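You operate a simulated robot arm through the tools that you are given. There is no shell and no other tool.

You run a simulated robot arm. Do the job below in one go: nothing can be reset, and whatever is moved stays where it is left.

## Task
At the lube pump give WAYS 3 strokes and REST A 4 strokes; leave the selector at CLOSED.

It is judged by the outcome, as a careful person would: the job done as asked, and still so three seconds after it is handed in. It fails if anything else is knocked over, pushed out of place, dropped, spilled or broken.

## Robot
A 6-joint arm with a two-finger parallel gripper, fixed in place. Base frame: the origin is at the foot of the arm, x ahead of it, y to its left, z up. Readings come in cm, degrees, newtons and seconds.
With the tool pointing down near the work surface it reaches from about 30 to 66 cm from the base axis. Its first joint turns from -115.0 to 115.0 degrees. Payload 3.43 kg.
The tool frame sits at the grasp point between the pads (the TCP): z along the fingers, y along the line on which they close. The tips reach 3.4 cm beyond it. Largest opening 12.8 cm; finger width 2.4, thickness 1.2; the body of the gripper, 4.8 by 13 cm, starts 9.6 cm behind the TCP.
Orientation is told as [roll, pitch, yaw] about the base's x, y, z axes, in that order, counted from this pose: with the fingers straight down and closing along the base's y, the tool's x points along the base's -x, its y along +y and its z along -z.

## Interface
- The arm moves only by the tool nudge_tool. Its argument "steps" is a list of rows, each an object of numbers (a shift or turn left out is 0, a gripper value left out holds the last): "x", "y", "z": the shift along the tool's x, y, z in units of 30 mm (1.0 is 30 mm); "ax", "ay", "az": the turn, a rotation vector about the tool's x, y, z in units of 4 degrees (1.0 is 4 degrees); "fingers": the finger opening in cm, from 0 to 12.8. In form: [{"x": .., "y": .., "z": .., "ax": .., "ay": .., "az": .., "fingers": ..}, ...]. A call has 1 to 20 rows; each row shifts and turns the commanded pose from where the row before left it, along the tool's axes as they then stand. A call with a number of a shift or a turn outside -1 to 1 is refused whole. Rows are played at 5 a second. More than 5 cm and 8.6 degrees between two rows, or a gripper value outside its range, and nothing of the call is played. Where a pose cannot be reached the arm comes as near as it can. A force on the tool above 40 N (or 10 N above the force at the start of the call, whichever is more), or a blocked arm, ends the call early, and 0.2 s more pass. The fingers move at their own pace (about 15.3 cm/s each) and stop on an object; they squeeze with about 40 N. The grip force told is the motor's: it shows also when the fingers shut on nothing. Time passes only in rows, and 0.2 s behind the last, so rows that do not move let the fingers close. It gives the time, the measured TCP pose, the force on the tool (base axes), the opening and the grip force at its end, in the units of the frame above (readings bear some noise), with the torque about the TCP (base axes, N m) and any sound that the robot's microphone picked up.
- Cameras (640 x 400 px; columns grow to the right, rows downward): "scene" is fixed at [39.99, 49.99, 143.39]; the picture's right is [-0.99, 0.13, 0.00], its down [0.05, 0.37, -0.93] and it looks along [-0.12, -0.92, -0.37] (base axes); focal length 349 px, centre (320, 200). "wrist" rides on the gripper at [7.6, -1.1, -16] in the tool frame; the picture's right is [0.15, 0.99, 0.00], its down [-0.88, 0.13, -0.46] and it looks along [-0.45, 0.07, 0.89] (tool axes); focal length 234 px, centre (320, 200). There is no depth. A picture from a camera that has moved, and an enlarged one, comes with that camera's place and axes in the base frame and with its lens.
- grab_frame(camera): a new picture of that camera. It takes no simulated time.
- lift_body(by): slides the trunk up (or, below 0, down) by that many cm; the arm rides with it, the base frame stays. It gives what a move gives, with no picture.
- enlarge(camera, box): a new picture of the part [left, top, right, bottom] of that camera's present view, enlarged. It takes no simulated time.
- finish_job(): hands the job in; it is judged then, once.

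Nothing tells you positions but the pictures and the camera data. Unless the task says otherwise, let go and move clear before handing in.

The tools are called as name(argument=value, ...) on one line, values as JSON. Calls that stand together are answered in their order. nudge_tool: Moves the arm, as the interface text tells. Its arguments: {"type":"object","properties":{"steps":{"type":"array","items":{"type":"object","properties":{"x":{"type":"number"},"y":{"type":"number"},"z":{"type":"number"},"ax":{"type":"number"},"ay":{"type":"number"},"az":{"type":"number"},"fingers":{"type":"number"}}}}},"required":["steps"]} The other tools are called the same way: lift_body (by) slides the trunk up or down; grab_frame (camera) takes a picture; enlarge (camera, box) takes an enlarged picture of a part of a camera's view; finish_job () hands the job in.

At the start:

```text
t: 0.0
tool_pos: [7.55, -46.43, 106.26]
tcp_rot: [0.0, 0.0, 0.0]
force: [0.3, 0.3, 0.0]
ft_torque: [-0.03, 0.0, -0.02]
opening: 12.79
finger_force: 0.1
trunk travel left (down, up): [-72.5, 26.5]
```

scene: 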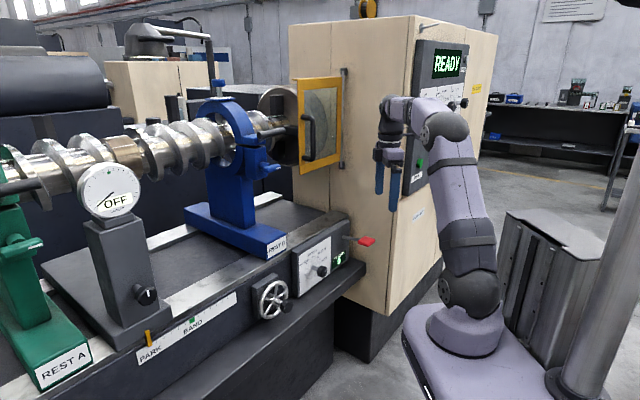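
wrist: 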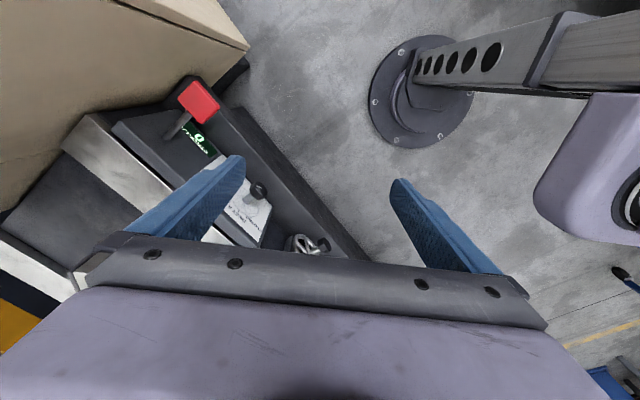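

I see a crankshaft grinder/lathe with a bed; the lube pump looks to be the small panel with a selector knob, a green counter and a red lever at the bed's front. I'll look closer first.

enlarge(camera="scene", box=[270, 210, 390, 285])

enlarge(camera="wrist", box=[140, 60, 360, 260])

enlarge(camera="scene", box=[380, 30, 500, 120])

```text
5.33 times, centred on (330, 248) of scene
camera zoom: at [39.99, 49.99, 143.39], right [-0.99, 0.13, 0.0], down [0.05, 0.37, -0.93], along [-0.12, -0.92, -0.37], focal length 1862 px, centre (267, -53)
```

zoom: 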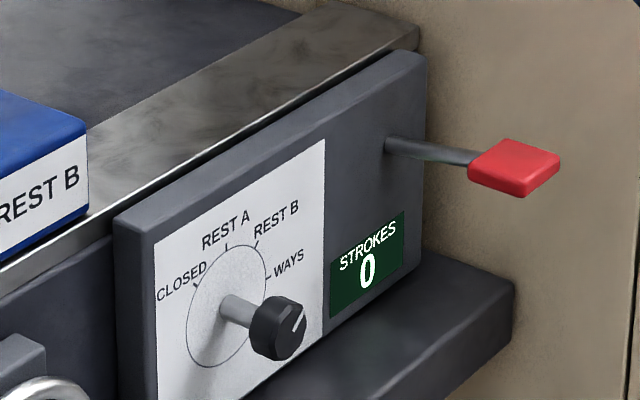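

```text
2.00 times, centred on (250, 160) of wrist
camera zoom: at [-0.12, -47.68, 122.27], right [-0.15, 0.99, 0.0], down [0.88, 0.13, 0.46], along [0.45, 0.07, -0.89], focal length 468 px, centre (460, 280)
```

zoom: 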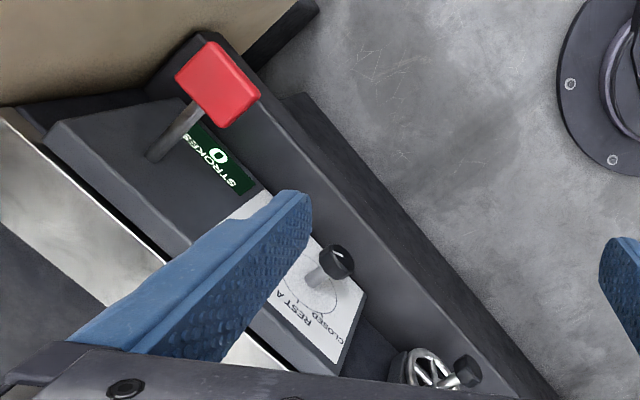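

```text
4.44 times, centred on (440, 75) of scene
camera zoom: at [39.99, 49.99, 143.39], right [-0.99, 0.13, 0.0], down [0.05, 0.37, -0.93], along [-0.12, -0.92, -0.37], focal length 1552 px, centre (-213, 756)
```

zoom: 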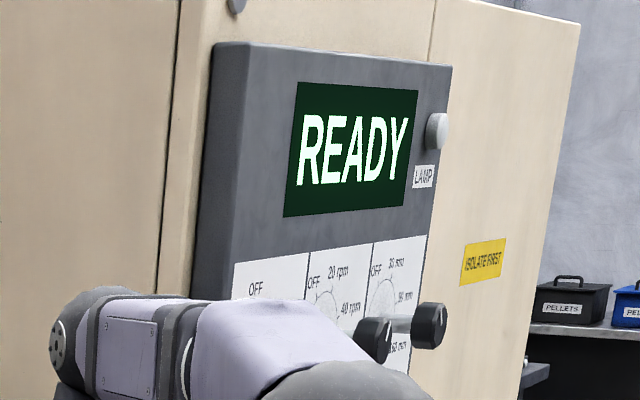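

The panel faces the arm at about 45°: knob cap near (25, -58, 72), red handle near (6.5, -68, 78), with the cabinet close to the right of the handle. I'll zoom in on the dial and lever before moving.

enlarge(camera="scene", box=[295, 245, 345, 285])

enlarge(camera="scene", box=[330, 225, 380, 265])

enlarge(camera="scene", box=[370, 70, 640, 400])

```text
10.00 times, centred on (320, 265) of scene
camera zoom: at [39.99, 49.99, 143.39], right [-0.99, 0.13, 0.0], down [0.05, 0.37, -0.93], along [-0.12, -0.92, -0.37], focal length 3492 px, centre (320, -450)
```

zoom: 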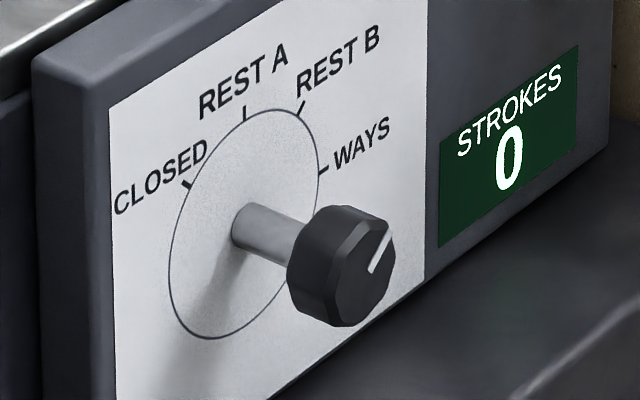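

```text
10.00 times, centred on (355, 245) of scene
camera zoom: at [39.99, 49.99, 143.39], right [-0.99, 0.13, 0.0], down [0.05, 0.37, -0.93], along [-0.12, -0.92, -0.37], focal length 3492 px, centre (-30, -250)
```

zoom: 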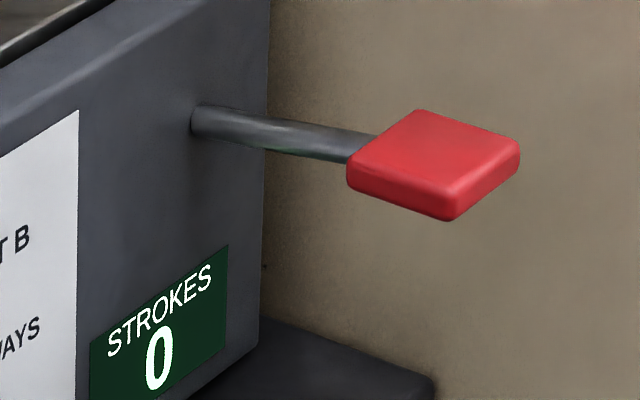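

```text
1.21 times, centred on (505, 235) of scene
camera zoom: at [39.99, 49.99, 143.39], right [-0.99, 0.13, 0.0], down [0.05, 0.37, -0.93], along [-0.12, -0.92, -0.37], focal length 423 px, centre (96, 158)
```

zoom: 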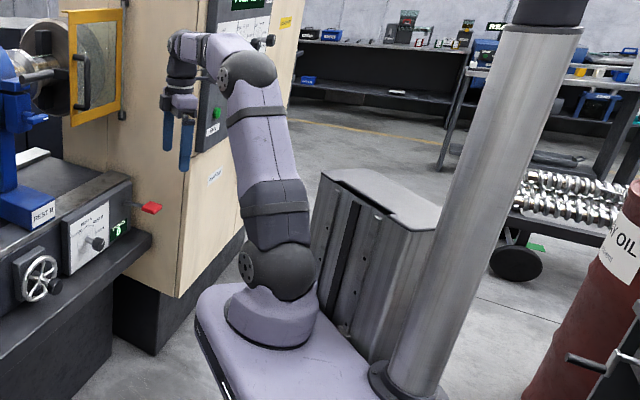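

The selector is at REST B now (CLOSED −45°, REST A 0°, REST B 45°, WAYS 90°). I'll first shift the TCP in front of the knob and yaw the tool 45° so it can be tipped toward the panel.

nudge_tool(steps=[{"x": -0.95, "y": -0.28}, {"x": -0.95, "y": -0.28}, {"x": -0.95, "y": -0.28}, {"az": -1}, {"az": -1}, {"az": -1}, {"az": -1}, {"az": -1}, {"az": -1}, {"az": -1}, {"az": -1}, {"az": -1}, {"az": -1}, {"az": -1}, {"az": -0.25}])

```text
t: 3.2
tool_pos: [16.08, -49.02, 106.36]
tcp_rot: [0.0, 0.0, 45.0]
force: [-0.1, -0.2, 1.0]
ft_torque: [-0.01, 0.04, -0.01]
opening: 12.82
finger_force: 0.0
trunk travel left (down, up): [-72.5, 26.5]
```

The yaw worked as expected. Next I tip the tool about its x so the fingers point at the panel.

nudge_tool(steps=[{"ax": 1}, {"ax": 1}, {"ax": 1}, {"ax": 1}, {"ax": 1}, {"ax": 1}, {"ax": 1}, {"ax": 1}, {"ax": 1}, {"ax": 1}, {"ax": 1}, {"ax": 1}])

grab_frame(camera="scene")

```text
t: 5.8
tool_pos: [16.41, -49.11, 106.99]
tcp_rot: [-47.6, -0.1, 44.9]
force: [-0.2, -0.5, 0.0]
ft_torque: [0.01, 0.0, 0.02]
opening: 12.83
finger_force: 0.0
out of reach, approached as far as the arm can: row 12
trunk travel left (down, up): [-72.5, 26.5]
```

```text
taken
```

scene: 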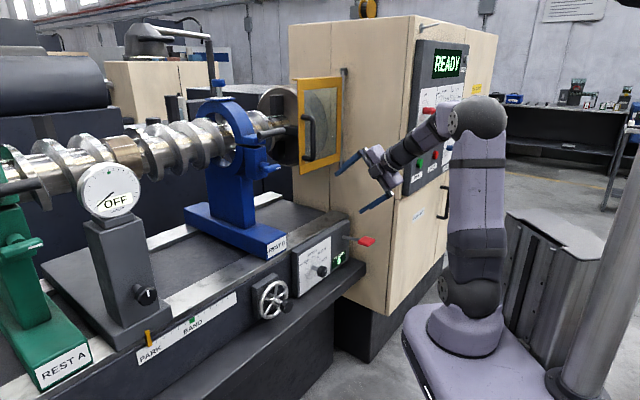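

The arm reached a fold limit at that height. I'll go down towards panel height (stays about 12 cm in front of the knob) and narrow the fingers, then finish the tilt there.

nudge_tool(steps=[{"y": 0.738, "z": 0.674, "fingers": 7}, {"y": 0.738, "z": 0.674}, {"y": 0.738, "z": 0.674}, {"y": 0.738, "z": 0.674}, {"y": 0.738, "z": 0.674}, {"y": 0.738, "z": 0.674}, {"y": 0.738, "z": 0.674}, {"y": 0.738, "z": 0.674}, {"y": 0.738, "z": 0.674}])

```text
t: 7.8
tool_pos: [25.85, -57.12, 98.25]
tcp_rot: [-47.1, -0.2, 44.8]
force: [0.4, -0.4, 0.3]
ft_torque: [0.02, -0.01, 0.02]
opening: 7.0
finger_force: 0.0
out of reach, approached as far as the arm can: row 1, 2, 3, 4, 5, 6, 7, 8, 9
trunk travel left (down, up): [-72.5, 26.5]
```

The arm slid forward instead of down, so a joint limit is in play. I'll look at its posture before going on.

enlarge(camera="scene", box=[280, 40, 540, 370])

grab_frame(camera="wrist")

```text
1.21 times, centred on (410, 205) of scene
camera zoom: at [39.99, 49.99, 143.39], right [-0.99, 0.13, 0.0], down [0.05, 0.37, -0.93], along [-0.12, -0.92, -0.37], focal length 423 px, centre (211, 194)
```

zoom: 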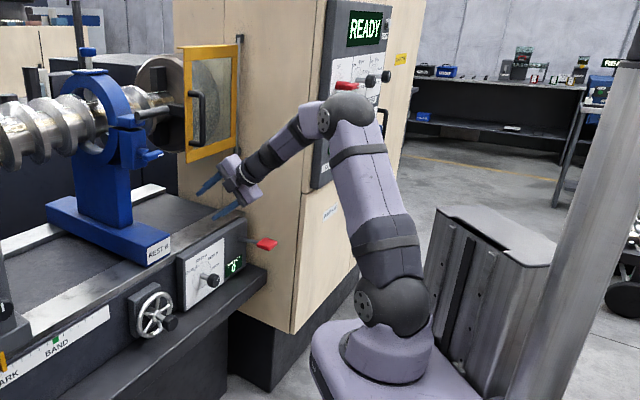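

```text
taken
camera wrist: at [12.74, -54.88, 109.85], right [-0.58, 0.38, -0.72], down [0.33, 0.92, 0.22], along [0.75, -0.11, -0.65], focal length 234 px, centre (320, 200)
```

wrist: 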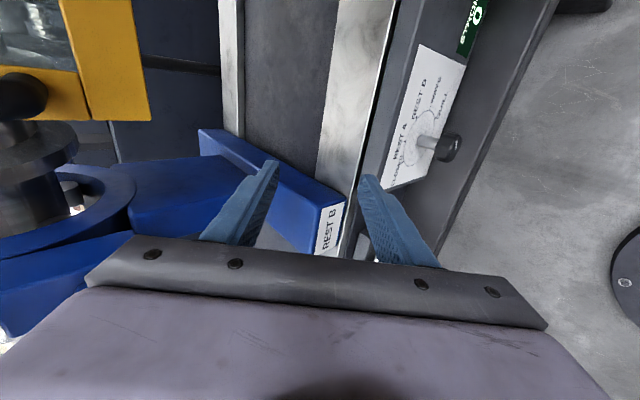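

Forearm and tool are now in line: the wrist can't bend further up, so the trunk must come down for a level tool. I'll first check where the commanded pose is with an idle row.

nudge_tool(steps=[{"z": 0}])

```text
t: 8.2
tool_pos: [25.94, -57.07, 98.29]
tcp_rot: [-47.1, -0.1, 44.8]
force: [0.0, -0.3, 0.0]
ft_torque: [0.02, 0.0, -0.01]
opening: 7.02
finger_force: 0.0
trunk travel left (down, up): [-72.5, 26.5]
```

The command restarts from the measured pose. I'll back out along the tool axis and return to tool-down before lowering the trunk.

nudge_tool(steps=[{"z": -1}, {"z": -1}, {"z": -1}, {"ax": -1}, {"ax": -1}, {"ax": -1}, {"ax": -1}, {"ax": -1}, {"ax": -1}, {"ax": -1}, {"ax": -1}, {"ax": -1}, {"ax": -1}, {"ax": -1}, {"ax": -0.78}])

```text
t: 11.4
tool_pos: [21.05, -52.36, 104.23]
tcp_rot: [-0.8, -0.1, 45.0]
force: [-0.8, -0.4, -0.6]
ft_torque: [-0.03, -0.03, 0.01]
opening: 7.01
finger_force: 0.0
trunk travel left (down, up): [-72.5, 26.5]
```

Tool is vertical again. I'll back away from the machine and up, then lower the trunk in stages.

nudge_tool(steps=[{"y": 1}, {"y": 1}, {"y": 1}, {"y": 1}, {"z": -1}, {"z": -1}, {"z": -1}, {"z": -1}])

lift_body(by=-25)

grab_frame(camera="scene")

```text
t: 13.2
tool_pos: [12.37, -43.49, 116.18]
tcp_rot: [-1.0, 0.0, 45.0]
force: [0.6, -0.3, 0.3]
ft_torque: [0.02, 0.0, 0.0]
opening: 7.0
finger_force: 0.1
trunk travel left (down, up): [-72.5, 26.5]
```

```text
t: 15.8
tool_pos: [12.38, -43.74, 91.1]
tcp_rot: [-1.0, -0.1, 44.9]
force: [0.2, -0.6, 0.5]
ft_torque: [0.01, 0.03, 0.0]
opening: 7.0
finger_force: 0.0
trunk travel left (down, up): [-47.5, 51.5]
```

```text
taken
```

scene: 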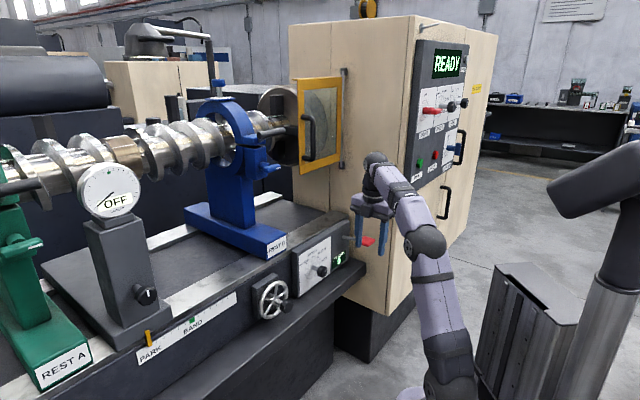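

The path is clear. I'll lower the trunk further (TCP will sit in front of the tray, clear of it), then tilt the tool.

lift_body(by=-20)

nudge_tool(steps=[{"z": -1, "ax": 1}, {"z": -1, "ax": 1}, {"ax": 1}, {"ax": 1}, {"ax": 1}, {"ax": 1}, {"ax": 1}, {"ax": 1}, {"ax": 1}, {"ax": 1}])

```text
t: 17.9
tool_pos: [12.43, -43.67, 71.22]
tcp_rot: [-0.9, 0.1, 45.0]
force: [0.2, -0.1, 0.5]
ft_torque: [0.01, 0.0, 0.01]
opening: 6.98
finger_force: 0.1
trunk travel left (down, up): [-27.5, 71.5]
```

```text
t: 20.1
tool_pos: [12.17, -43.4, 77.0]
tcp_rot: [-41.0, 0.0, 45.1]
force: [-0.3, 0.3, 0.5]
ft_torque: [0.03, -0.01, -0.03]
opening: 6.99
finger_force: 0.1
trunk travel left (down, up): [-27.5, 71.5]
```

nudge_tool(steps=[{"ax": 1}, {"ax": 1}, {"ax": 1}, {"ax": 1}, {"ax": 1}, {"ax": 1}])

grab_frame(camera="scene")

```text
t: 21.6
tool_pos: [13.22, -43.56, 79.12]
tcp_rot: [-64.5, -0.3, 44.8]
force: [-0.5, -0.3, 0.6]
ft_torque: [0.02, 0.01, 0.01]
opening: 7.02
finger_force: 0.1
out of reach, approached as far as the arm can: row 6
trunk travel left (down, up): [-27.5, 71.5]
```

```text
taken
```

scene: 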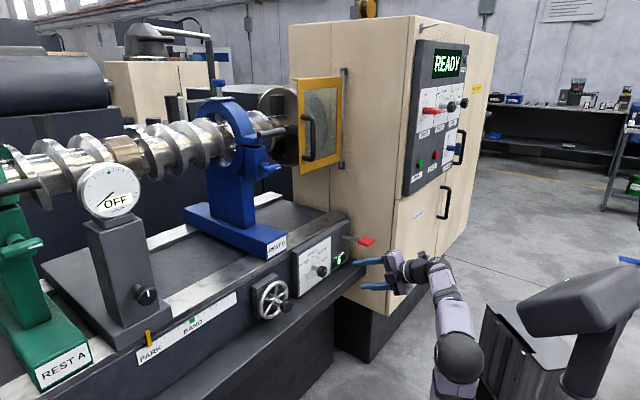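

Lower trunk does give more tilt. I'll lower it further and raise the tool while completing the tilt.

lift_body(by=-20)

nudge_tool(steps=[{"y": -0.9, "z": -0.43}, {"y": -0.9, "z": -0.43}, {"y": -0.9, "z": -0.43}, {"y": -0.9, "z": -0.43}, {"y": -0.9, "z": -0.43}, {"ax": 1}, {"ax": 1}, {"ax": 1}, {"ax": 1}, {"ax": 1}, {"ax": 1}])

```text
t: 23.7
tool_pos: [13.26, -43.59, 59.19]
tcp_rot: [-64.3, -0.3, 44.8]
force: [0.0, -0.1, 0.4]
ft_torque: [-0.01, 0.0, 0.03]
opening: 6.97
finger_force: 0.1
trunk travel left (down, up): [-7.5, 91.5]
```

```text
t: 26.1
tool_pos: [13.29, -43.64, 74.98]
tcp_rot: [-88.1, -0.5, 44.7]
force: [0.9, -0.1, 0.3]
ft_torque: [-0.01, -0.01, -0.01]
opening: 7.01
finger_force: 0.0
out of reach, approached as far as the arm can: row 11
trunk travel left (down, up): [-7.5, 91.5]
```

The tool is now nearly level, pointing at the panel. Let me look at both views.

grab_frame(camera="scene")

grab_frame(camera="wrist")

```text
taken
```

scene: 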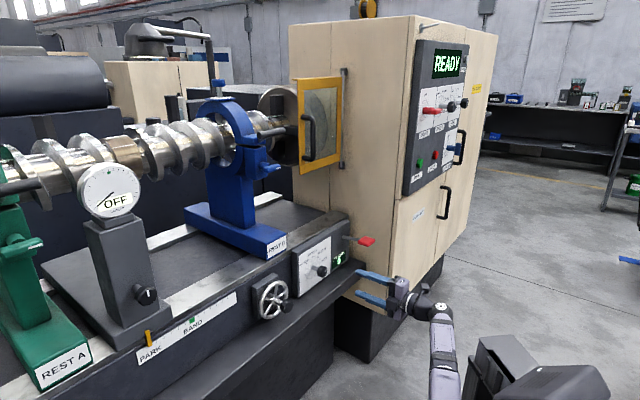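

```text
taken
camera wrist: at [-3.38, -37.78, 76.54], right [-0.12, -0.07, -0.99], down [0.3, 0.95, -0.11], along [0.95, -0.31, -0.09], focal length 234 px, centre (320, 200)
```

wrist: 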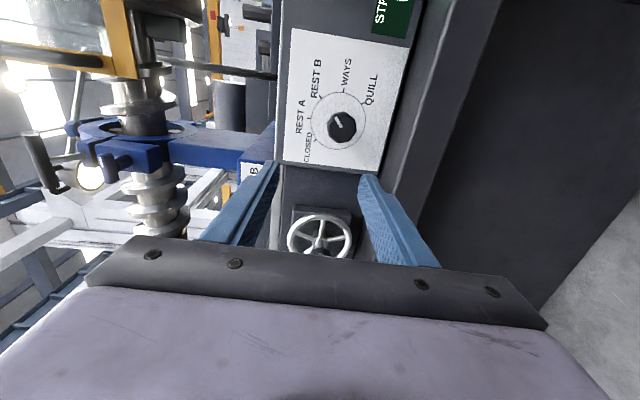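

There's a fifth position, QUILL, that the first view hid. I'll zoom into the dial.

enlarge(camera="wrist", box=[270, 0, 430, 180])

```text
2.22 times, centred on (350, 90) of wrist
camera zoom: at [-3.38, -37.78, 76.54], right [-0.12, -0.07, -0.99], down [0.3, 0.95, -0.11], along [0.95, -0.31, -0.09], focal length 520 px, centre (253, 444)
```

zoom: 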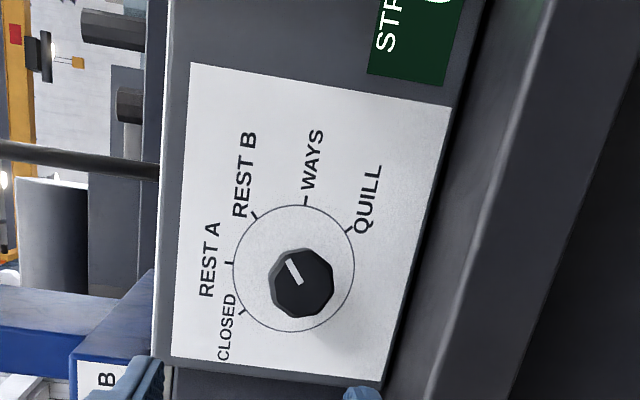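

Pointer reads REST B, with CLOSED −45°, REST A 0°, REST B 45°, WAYS 90°, QUILL 135°. The knob axis is near r=(25.0, -58.2, 71.5); I'll move to a standoff about 8 cm in front, aligned with it.

nudge_tool(steps=[{"x": 0.17, "y": 0.26, "z": 0.9}, {"x": 0.17, "y": 0.26, "z": 0.9}, {"x": 0.17, "y": 0.26, "z": 0.9}, {"x": 0.17, "y": 0.26, "z": 0.9, "ax": 0.4}, {"ax": 0.07}])

grab_frame(camera="wrist")

enlarge(camera="scene", box=[270, 220, 430, 320])

```text
t: 27.3
tool_pos: [19.69, -53.05, 75.2]
tcp_rot: [-90.0, -0.4, 44.8]
force: [0.6, 0.4, -0.4]
ft_torque: [-0.02, 0.03, 0.02]
opening: 6.99
finger_force: 0.1
out of reach, approached as far as the arm can: row 1, 2, 3, 4
trunk travel left (down, up): [-7.5, 91.5]
```

```text
taken
camera wrist: at [2.99, -47.33, 76.31], right [-0.1, -0.1, -0.99], down [0.3, 0.94, -0.12], along [0.95, -0.31, -0.06], focal length 234 px, centre (320, 200)
```

wrist: 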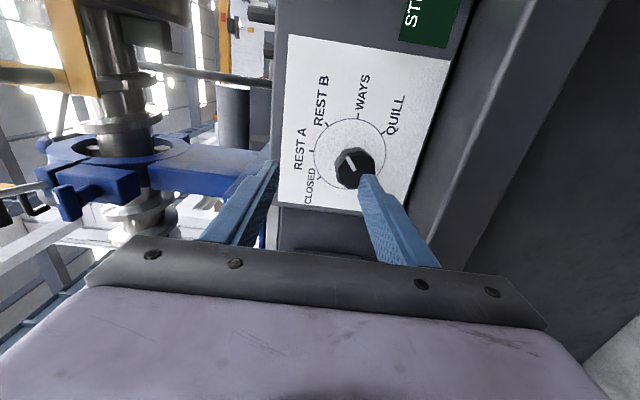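

```text
4.00 times, centred on (350, 270) of scene
camera zoom: at [39.99, 49.99, 143.39], right [-0.99, 0.13, 0.0], down [0.05, 0.37, -0.93], along [-0.12, -0.92, -0.37], focal length 1397 px, centre (200, -80)
```

zoom: 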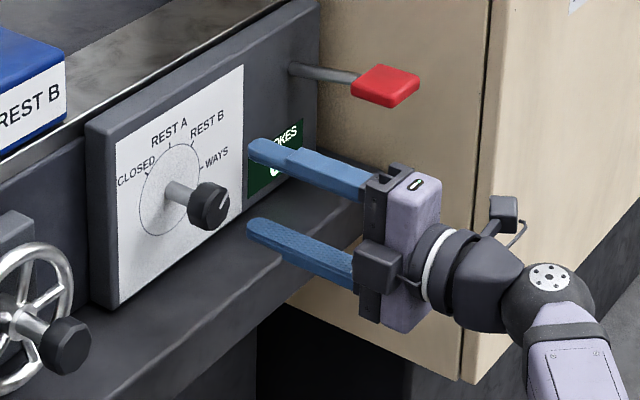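

Lower heights need a lower trunk; I have 7.5 cm left. I'll lower by 6 cm and then raise the tool to the knob's height.

lift_body(by=-6)

nudge_tool(steps=[{"y": -0.38}, {"y": -0.38}])

grab_frame(camera="wrist")

enlarge(camera="scene", box=[280, 230, 400, 305])

```text
t: 28.3
tool_pos: [19.74, -53.17, 69.21]
tcp_rot: [-90.0, -0.5, 44.8]
force: [-0.6, 0.2, -0.4]
ft_torque: [0.0, -0.01, -0.03]
opening: 7.0
finger_force: 0.0
trunk travel left (down, up): [-1.5, 97.5]
```

```text
t: 28.9
tool_pos: [19.73, -53.07, 71.46]
tcp_rot: [-90.1, -0.3, 44.8]
force: [-0.6, 1.2, -0.3]
ft_torque: [0.0, 0.03, -0.02]
opening: 7.0
finger_force: 0.1
trunk travel left (down, up): [-1.5, 97.5]
```

```text
taken
camera wrist: at [3.03, -47.26, 72.53], right [-0.1, -0.1, -0.99], down [0.3, 0.94, -0.12], along [0.95, -0.31, -0.06], focal length 234 px, centre (320, 200)
```

wrist: 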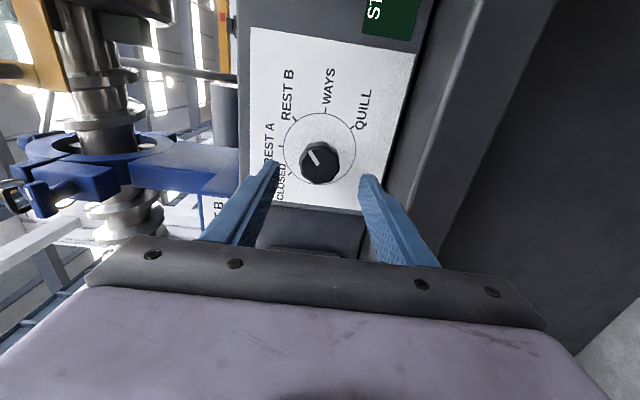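

```text
5.33 times, centred on (340, 268) of scene
camera zoom: at [39.99, 49.99, 143.39], right [-0.99, 0.13, 0.0], down [0.05, 0.37, -0.93], along [-0.12, -0.92, -0.37], focal length 1862 px, centre (213, -160)
```

zoom: 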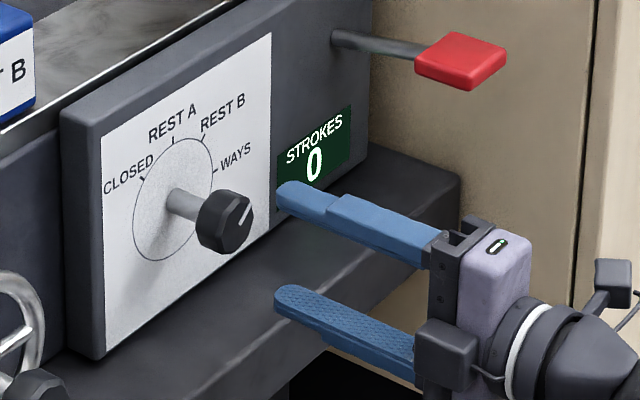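

The tool axis and the knob line up to within a few mm. I'll advance about 6.5 cm so the open fingers straddle the cap.

nudge_tool(steps=[{"z": 0.55}, {"z": 0.55}, {"z": 0.55}, {"z": 0.52}])

grab_frame(camera="wrist")

enlarge(camera="scene", box=[280, 230, 400, 305])

```text
t: 29.9
tool_pos: [24.12, -57.94, 71.53]
tcp_rot: [-90.1, -0.4, 44.8]
force: [-0.1, -0.4, 0.1]
ft_torque: [0.03, 0.03, 0.03]
opening: 7.0
finger_force: 0.1
trunk travel left (down, up): [-1.5, 97.5]
```

```text
taken
camera wrist: at [7.57, -52.06, 72.62], right [-0.1, -0.1, -0.99], down [0.3, 0.94, -0.12], along [0.95, -0.31, -0.06], focal length 234 px, centre (320, 200)
```

wrist: 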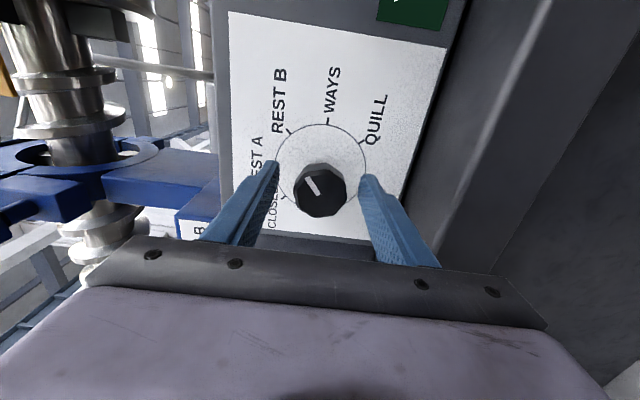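

```text
5.33 times, centred on (340, 268) of scene
camera zoom: at [39.99, 49.99, 143.39], right [-0.99, 0.13, 0.0], down [0.05, 0.37, -0.93], along [-0.12, -0.92, -0.37], focal length 1862 px, centre (213, -160)
```

zoom: 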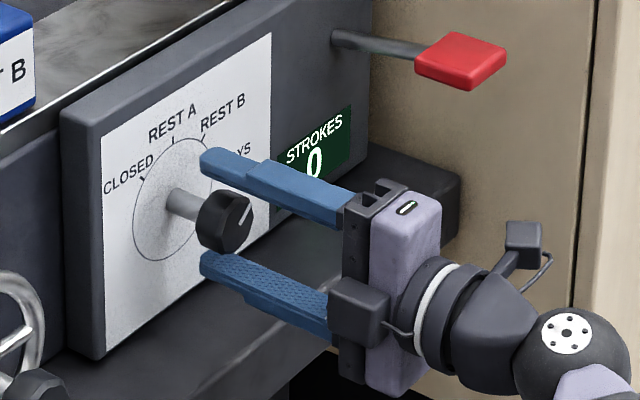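

The fingers straddle the cap symmetrically. Now I close on it.

nudge_tool(steps=[{"fingers": 2}, {"fingers": 2}, {"fingers": 2}])

grab_frame(camera="wrist")

```text
t: 30.7
tool_pos: [24.27, -57.96, 71.42]
tcp_rot: [-89.9, -0.4, 44.9]
force: [0.5, 0.9, -3.4]
ft_torque: [-0.06, -0.04, 0.21]
opening: 4.17
finger_force: 45.2
trunk travel left (down, up): [-1.5, 97.5]
```

```text
taken
camera wrist: at [7.57, -52.07, 72.57], right [-0.1, -0.1, -0.99], down [0.3, 0.94, -0.12], along [0.95, -0.31, -0.06], focal length 234 px, centre (320, 200)
```

wrist: 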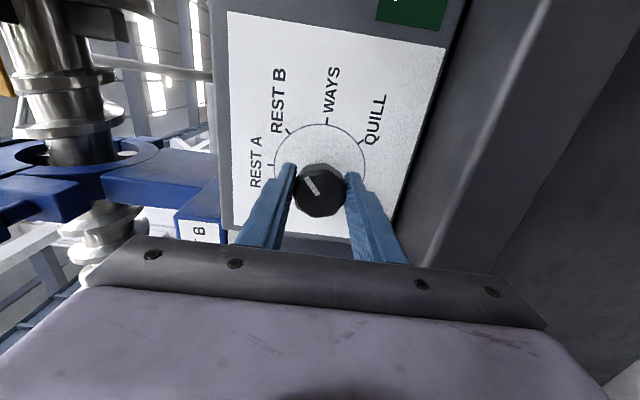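

Good grip (4.2 cm cap, only ~3 N side load). I'll turn it a little clockwise (+az) toward WAYS and check.

nudge_tool(steps=[{"az": 0.7}, {"az": 0.7}, {"az": 0.7}, {"az": 0.7}, {"az": 0.7}])

grab_frame(camera="wrist")

enlarge(camera="scene", box=[280, 230, 400, 305])

```text
t: 31.9
tool_pos: [24.2, -57.85, 71.39]
tcp_rot: [-89.9, -14.6, 44.9]
force: [7.1, -11.7, -1.2]
ft_torque: [-0.24, -0.22, 0.95]
opening: 4.15
finger_force: 44.7
trunk travel left (down, up): [-1.5, 97.5]
```

```text
taken
camera wrist: at [7.56, -52.07, 70.61], right [0.07, 0.08, -0.99], down [0.31, 0.95, 0.1], along [0.95, -0.31, 0.05], focal length 234 px, centre (320, 200)
```

wrist: 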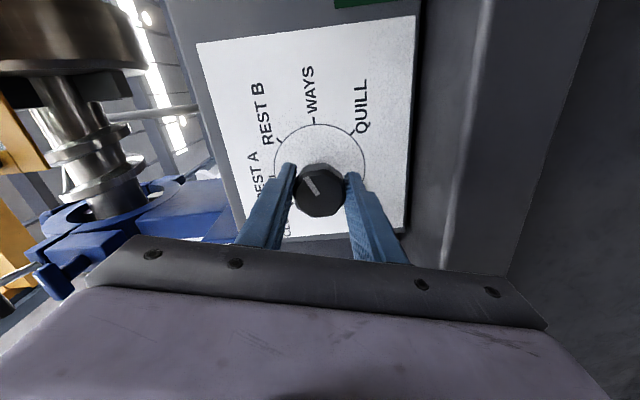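

```text
5.33 times, centred on (340, 268) of scene
camera zoom: at [39.99, 49.99, 143.39], right [-0.99, 0.13, 0.0], down [0.05, 0.37, -0.93], along [-0.12, -0.92, -0.37], focal length 1862 px, centre (213, -160)
```

zoom: 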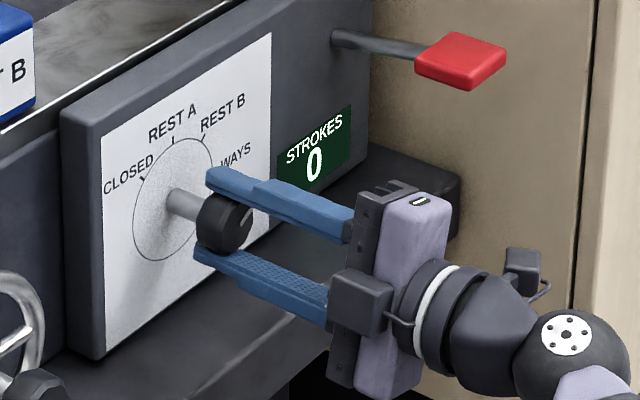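

The knob follows the gripper clockwise as intended, away from REST B toward WAYS. I'll continue the remaining ~31°.

nudge_tool(steps=[{"az": 0.7}, {"az": 0.7}, {"az": 0.7}, {"az": 0.7}, {"az": 0.7}, {"az": 0.7}, {"az": 0.7}, {"az": 0.7}])

grab_frame(camera="wrist")

```text
t: 33.7
tool_pos: [24.2, -57.84, 71.2]
tcp_rot: [-89.6, -37.0, 44.6]
force: [-1.6, 10.5, -19.2]
ft_torque: [0.47, 0.58, 0.08]
opening: 4.2
finger_force: 44.9
trunk travel left (down, up): [-1.5, 97.5]
```

```text
taken
camera wrist: at [8.2, -51.42, 67.73], right [0.33, 0.34, -0.88], down [0.23, 0.87, 0.43], along [0.91, -0.35, 0.21], focal length 234 px, centre (320, 200)
```

wrist: 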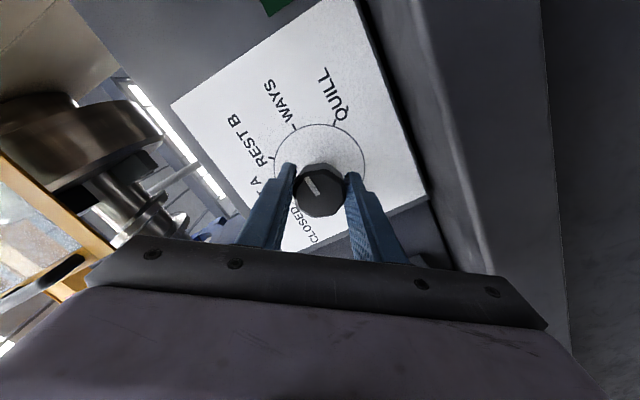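

It's about 37° round; ~8° more. I'll ease the tool ~1.5 mm down to relieve the side load as I finish the turn.

nudge_tool(steps=[{"az": 0.65, "x": 0.015, "y": 0.03}, {"az": 0.65, "x": 0.015, "y": 0.02}, {"az": 0.65}])

enlarge(camera="wrist", box=[180, 0, 440, 260])

enlarge(camera="scene", box=[280, 230, 400, 305])

```text
t: 34.5
tool_pos: [24.3, -57.91, 71.26]
tcp_rot: [-89.9, -44.7, 44.7]
force: [4.8, -1.8, -9.7]
ft_torque: [0.78, 0.83, -0.55]
opening: 4.18
finger_force: 45.1
trunk travel left (down, up): [-1.5, 97.5]
```

```text
1.54 times, centred on (310, 130) of wrist
camera zoom: at [8.64, -50.98, 66.75], right [0.42, 0.42, -0.81], down [0.19, 0.83, 0.53], along [0.89, -0.37, 0.27], focal length 360 px, centre (335, 308)
```

zoom: 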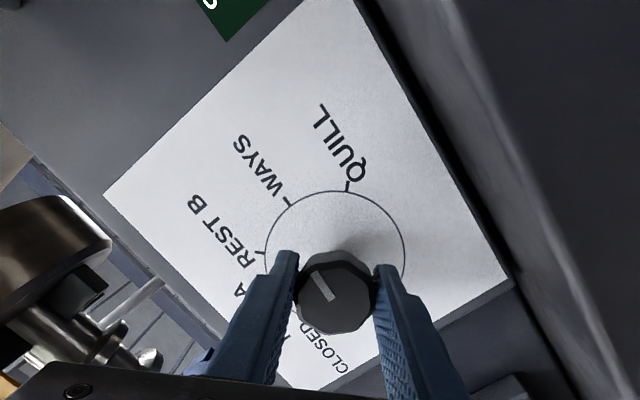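

```text
5.33 times, centred on (340, 268) of scene
camera zoom: at [39.99, 49.99, 143.39], right [-0.99, 0.13, 0.0], down [0.05, 0.37, -0.93], along [-0.12, -0.92, -0.37], focal length 1862 px, centre (213, -160)
```

zoom: 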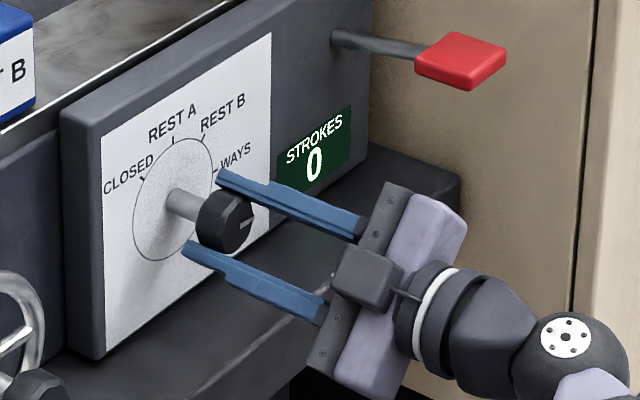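

Turned 45° in total. I'll release the cap and check the pointer.

nudge_tool(steps=[{"fingers": 7}, {"fingers": 7}, {"fingers": 7}])

enlarge(camera="wrist", box=[200, 80, 440, 260])

enlarge(camera="scene", box=[295, 245, 345, 285])

```text
t: 35.3
tool_pos: [24.24, -57.71, 71.4]
tcp_rot: [-90.0, -44.6, 44.7]
force: [1.6, -0.9, -0.4]
ft_torque: [0.01, -0.01, -0.01]
opening: 7.0
finger_force: 0.1
trunk travel left (down, up): [-1.5, 97.5]
```

```text
2.22 times, centred on (320, 170) of wrist
camera zoom: at [8.55, -50.91, 66.83], right [0.42, 0.42, -0.81], down [0.19, 0.83, 0.53], along [0.89, -0.37, 0.27], focal length 520 px, centre (320, 267)
```

zoom: 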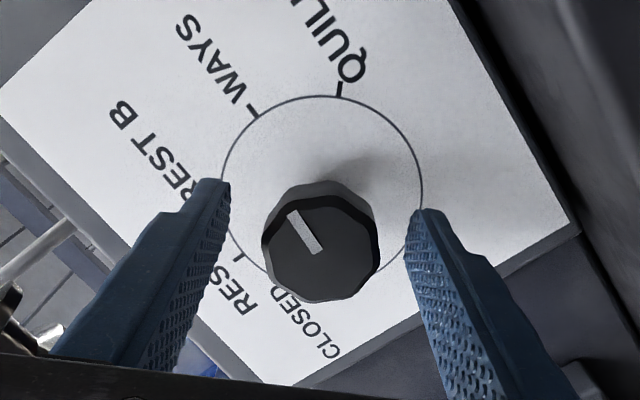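

```text
10.00 times, centred on (320, 265) of scene
camera zoom: at [39.99, 49.99, 143.39], right [-0.99, 0.13, 0.0], down [0.05, 0.37, -0.93], along [-0.12, -0.92, -0.37], focal length 3492 px, centre (320, -450)
```

zoom: 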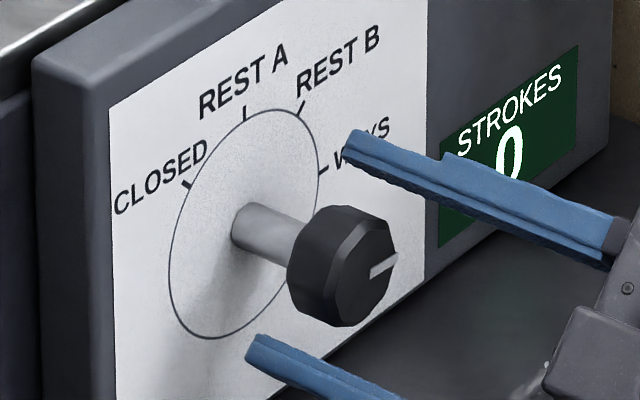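

The pointer now sits on WAYS. I'll back straight out and level the fingers again before going to the lever.

nudge_tool(steps=[{"z": -0.7}, {"z": -1}, {"z": -1}, {"z": -1}, {"z": -1}, {"az": -1}, {"az": -1}, {"az": -1}, {"az": -1}, {"az": -1}, {"az": -1}, {"az": -1}, {"az": -1}, {"az": -1}, {"az": -1}, {"az": -1}, {"az": -0.15}])

enlarge(camera="scene", box=[295, 225, 385, 285])

```text
t: 38.9
tool_pos: [14.4, -47.86, 71.4]
tcp_rot: [-89.9, 0.0, 44.8]
force: [0.3, 0.3, -0.1]
ft_torque: [0.0, -0.01, -0.02]
opening: 6.98
finger_force: 0.1
trunk travel left (down, up): [-1.5, 97.5]
```

```text
6.67 times, centred on (340, 255) of scene
camera zoom: at [39.99, 49.99, 143.39], right [-0.99, 0.13, 0.0], down [0.05, 0.37, -0.93], along [-0.12, -0.92, -0.37], focal length 2328 px, centre (187, -167)
```

zoom: 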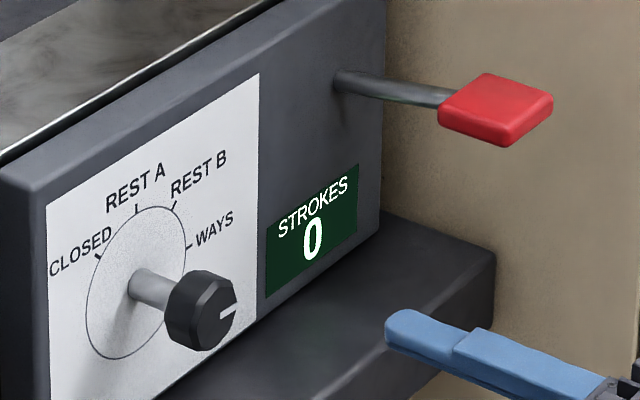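

Selector on WAYS, counter 0. Next I slide right to a standoff in front of the red handle, keeping clear of the cabinet corner.

nudge_tool(steps=[{"x": 0.8, "y": -0.26}, {"x": 0.8, "y": -0.26, "ay": 0.5}, {"x": 0.8, "y": -0.26, "ay": 0.5}, {"x": 0.8, "y": -0.26, "ay": 0.5}, {"x": 0.8, "y": -0.26, "ay": 0.5}, {"x": 0.8, "y": -0.26, "ay": 0.5}, {"x": 0.8, "y": -0.26, "ay": 0.5}])

grab_frame(camera="scene")

grab_frame(camera="wrist")

```text
t: 40.5
tool_pos: [3.78, -59.59, 76.79]
tcp_rot: [-90.0, -0.1, 32.7]
force: [0.5, 0.2, 0.6]
ft_torque: [0.06, 0.02, -0.02]
opening: 7.0
finger_force: 0.0
out of reach, approached as far as the arm can: row 5, 6, 7
trunk travel left (down, up): [-1.5, 97.5]
```

```text
taken
```

scene: 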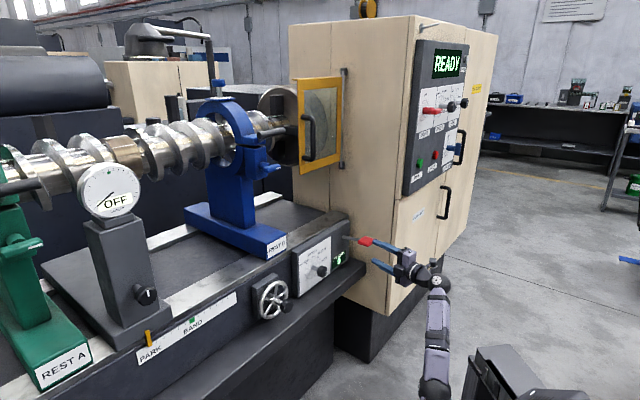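

```text
taken
camera wrist: at [-11.27, -50.38, 77.92], right [-0.12, -0.08, -0.99], down [0.5, 0.86, -0.13], along [0.86, -0.51, -0.07], focal length 234 px, centre (320, 200)
```

wrist: 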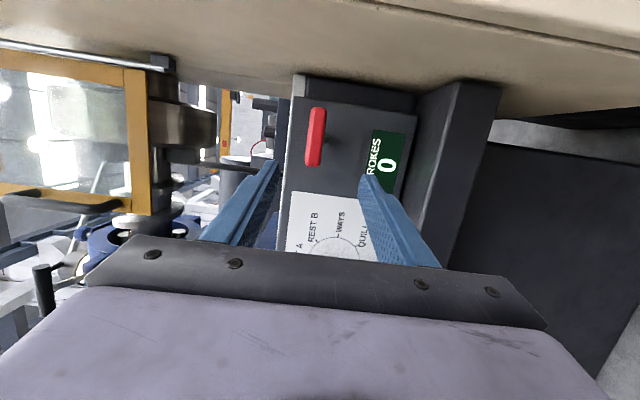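

The handle is at about r=43.6 (5.2, -67), z≈77.6, and between my open fingers vertically. I'll advance so the fingers straddle the paddle, pitching slightly to match its slope.

nudge_tool(steps=[{"x": 0.3, "y": -0.1, "ax": -0.6}, {"x": 0.3, "y": -0.12, "z": 0.5, "ax": -0.6}, {"x": 0.3, "y": -0.12, "z": 0.6}, {"z": 0.6}])

enlarge(camera="scene", box=[310, 210, 470, 310])

grab_frame(camera="wrist")

```text
t: 41.5
tool_pos: [4.62, -61.59, 73.81]
tcp_rot: [-85.8, 0.7, 32.4]
force: [-10.1, 20.6, -5.4]
ft_torque: [-0.71, -0.26, 0.22]
opening: 6.6
finger_force: 0.0
out of reach, approached as far as the arm can: row 1, 2, 3, 4
trunk travel left (down, up): [-1.5, 97.5]
stopped in row 4: the force on the tool passed its limit at 50 N (the readings are from after the stop); the commanded pose is now the measured one
```

```text
4.00 times, centred on (390, 260) of scene
camera zoom: at [39.99, 49.99, 143.39], right [-0.99, 0.13, 0.0], down [0.05, 0.37, -0.93], along [-0.12, -0.92, -0.37], focal length 1397 px, centre (40, -40)
```

zoom: 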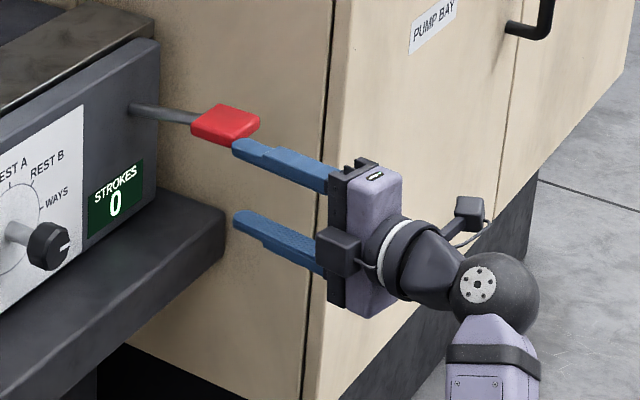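

```text
taken
camera wrist: at [-10.41, -52.39, 76.16], right [-0.17, -0.02, -0.98], down [0.49, 0.86, -0.1], along [0.85, -0.5, -0.14], focal length 234 px, centre (320, 200)
```

wrist: 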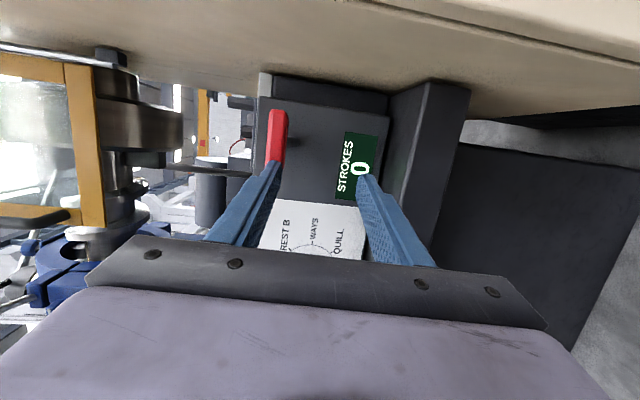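

The trunk is now too low for this reach, so the upper fingertip dipped and touched the handle's edge. I'll back off, raise the trunk about 16 cm, and check the handle.

nudge_tool(steps=[{"z": -0.7}, {"z": -1}, {"z": -0.8}])

lift_body(by=16)

enlarge(camera="scene", box=[310, 210, 470, 310])

```text
t: 42.3
tool_pos: [4.06, -58.58, 75.99]
tcp_rot: [-85.4, 0.4, 32.4]
force: [1.0, -0.4, 0.7]
ft_torque: [0.02, -0.01, 0.01]
opening: 7.0
finger_force: 0.0
out of reach, approached as far as the arm can: row 1, 2, 3
trunk travel left (down, up): [-1.5, 97.5]
```

```text
t: 44.1
tool_pos: [4.1, -58.54, 91.97]
tcp_rot: [-85.5, 0.4, 32.4]
force: [0.4, 0.5, -0.4]
ft_torque: [-0.01, 0.01, -0.02]
opening: 6.96
finger_force: 0.0
trunk travel left (down, up): [-17.5, 81.5]
```

```text
4.00 times, centred on (390, 260) of scene
camera zoom: at [39.99, 49.99, 143.39], right [-0.99, 0.13, 0.0], down [0.05, 0.37, -0.93], along [-0.12, -0.92, -0.37], focal length 1397 px, centre (40, -40)
```

zoom: 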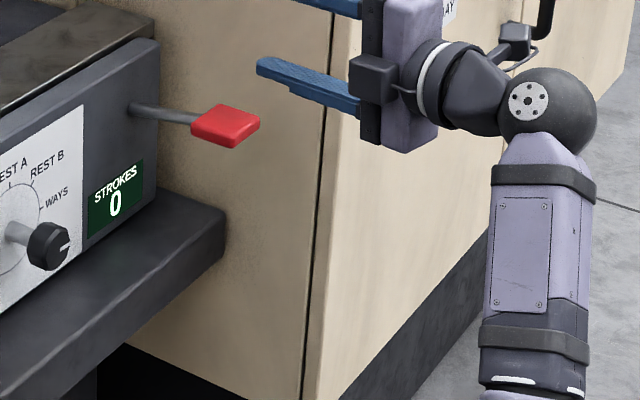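

The handle is undisturbed and the counter still reads 0. I'll bring the tool down to handle height while still in front of it.

nudge_tool(steps=[{"y": 0.92, "ax": -0.4}, {"y": 0.92, "ax": -0.4}, {"y": 0.92, "ax": -0.4}, {"y": 0.92, "ax": -0.3}, {"y": 0.9}])

grab_frame(camera="wrist")

```text
t: 45.4
tool_pos: [2.0, -63.15, 84.04]
tcp_rot: [-79.4, 0.4, 32.5]
force: [0.1, 0.5, 0.2]
ft_torque: [0.01, 0.02, -0.03]
opening: 6.94
finger_force: 0.1
out of reach, approached as far as the arm can: row 1, 2, 3, 4, 5
trunk travel left (down, up): [-17.5, 81.5]
```

```text
taken
camera wrist: at [-12.75, -54.19, 88.1], right [-0.23, 0.07, -0.97], down [0.49, 0.87, -0.05], along [0.84, -0.49, -0.23], focal length 234 px, centre (320, 200)
```

wrist: 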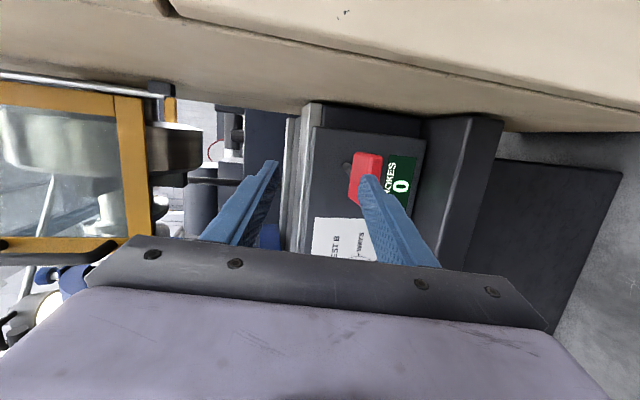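

Blocked again by the arm's posture. I'll look at the whole arm to understand its configuration.

grab_frame(camera="scene")

enlarge(camera="scene", box=[340, 180, 560, 400])

```text
taken
```

scene: 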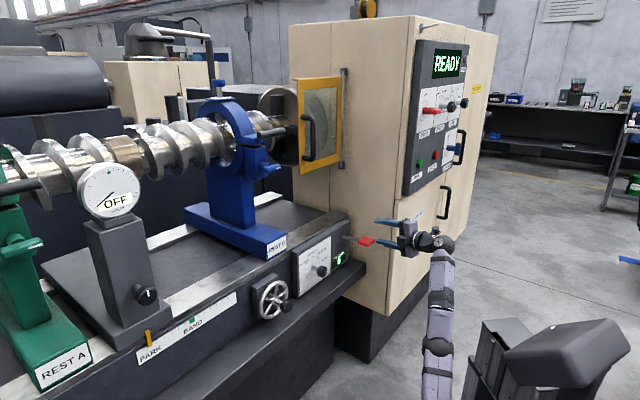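

```text
1.82 times, centred on (450, 290) of scene
camera zoom: at [39.99, 49.99, 143.39], right [-0.99, 0.13, 0.0], down [0.05, 0.37, -0.93], along [-0.12, -0.92, -0.37], focal length 635 px, centre (84, 36)
```

zoom: 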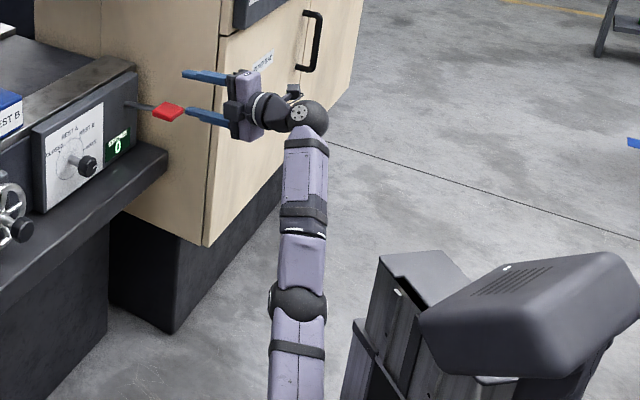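

I've worked it out: the last wrist joint is near its stop with this finger roll, and the first joint nears −115° for the lever. Rolling the tool by 180° (camera to the left) and pointing it more radially should free both; I'll go up clear of the handle first, then roll.

nudge_tool(steps=[{"y": -1, "fingers": 5}, {"y": -1}, {"y": -0.7}, {"az": 1}, {"az": 1}, {"az": 1}, {"az": 1}, {"az": 1}, {"az": 1}, {"az": 1}, {"az": 1}, {"az": 1}, {"az": 1}])

```text
t: 48.1
tool_pos: [3.14, -60.7, 87.19]
tcp_rot: [-76.5, -38.9, 23.8]
force: [-0.8, 0.4, 0.8]
ft_torque: [0.0, 0.03, -0.01]
opening: 5.02
finger_force: 0.2
out of reach, approached as far as the arm can: row 1, 2, 3
trunk travel left (down, up): [-17.5, 81.5]
```

The roll is free in this direction. Continuing it.

nudge_tool(steps=[{"az": 1}, {"az": 1}, {"az": 1}, {"az": 1}, {"az": 1}, {"az": 1}, {"az": 1}, {"az": 1}, {"az": 1}, {"az": 1}, {"az": 1}, {"az": 1}, {"az": 1}, {"az": 1}, {"az": 1}, {"az": 1}, {"az": 1}, {"az": 1}, {"az": 1}, {"az": 1}])

nudge_tool(steps=[{"az": 1}, {"az": 1}, {"az": 1}, {"az": 1}, {"az": 1}, {"az": 1}, {"az": 1}, {"az": 1}, {"az": 1}, {"az": 1}, {"az": 1}, {"az": 1}, {"az": 1}, {"az": 1}, {"az": 1}])

```text
t: 52.4
tool_pos: [3.2, -60.65, 86.99]
tcp_rot: [69.5, -58.6, -129.9]
force: [0.6, 0.3, -0.5]
ft_torque: [0.01, -0.02, 0.02]
opening: 5.01
finger_force: 0.1
trunk travel left (down, up): [-17.5, 81.5]
```

```text
t: 55.5
tool_pos: [3.31, -60.75, 87.03]
tcp_rot: [79.5, -0.2, -147.5]
force: [-0.2, 0.4, -0.5]
ft_torque: [-0.01, -0.01, -0.02]
opening: 4.99
finger_force: 0.1
trunk travel left (down, up): [-17.5, 81.5]
```

Roll is done. Now I yaw the tool 20° to point more radially, then descend to handle height in front of it.

nudge_tool(steps=[{"ay": -0.983, "az": 0.182}, {"ay": -0.983, "az": 0.182}, {"ay": -0.983, "az": 0.182}, {"ay": -0.983, "az": 0.182}, {"ay": -0.983, "az": 0.182}, {"x": 0.11, "y": -0.735, "z": -0.08, "fingers": 6}, {"x": 0.11, "y": -0.735, "z": -0.08}, {"x": 0.11, "y": -0.735, "z": -0.08}, {"x": 0.11, "y": -0.735, "z": -0.08}])

grab_frame(camera="wrist")

enlarge(camera="scene", box=[310, 210, 470, 310])

```text
t: 57.5
tool_pos: [1.97, -65.85, 87.16]
tcp_rot: [79.5, -0.3, -167.5]
force: [0.7, 0.3, 0.0]
ft_torque: [-0.03, 0.03, -0.01]
opening: 5.99
finger_force: 0.0
out of reach, approached as far as the arm can: row 1, 2, 3, 4, 5, 6, 7, 8, 9
trunk travel left (down, up): [-17.5, 81.5]
```

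```text
taken
camera wrist: at [5.97, -48.85, 88.89], right [0.19, -0.14, 0.97], down [-0.95, 0.22, 0.22], along [-0.25, -0.96, -0.09], focal length 234 px, centre (320, 200)
```

wrist: 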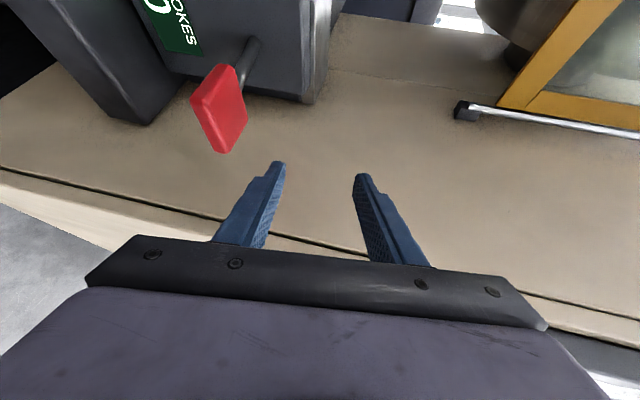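

```text
4.00 times, centred on (390, 260) of scene
camera zoom: at [39.99, 49.99, 143.39], right [-0.99, 0.13, 0.0], down [0.05, 0.37, -0.93], along [-0.12, -0.92, -0.37], focal length 1397 px, centre (40, -40)
```

zoom: 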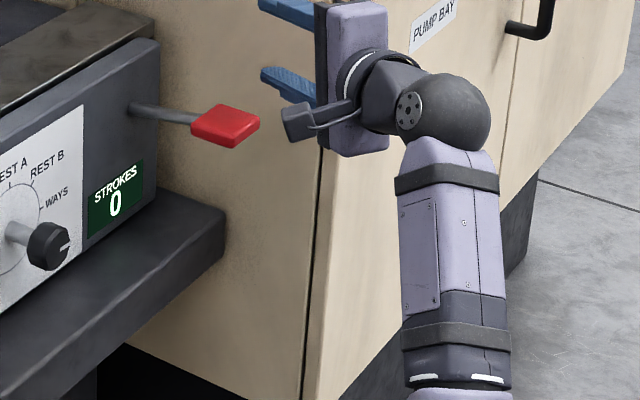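

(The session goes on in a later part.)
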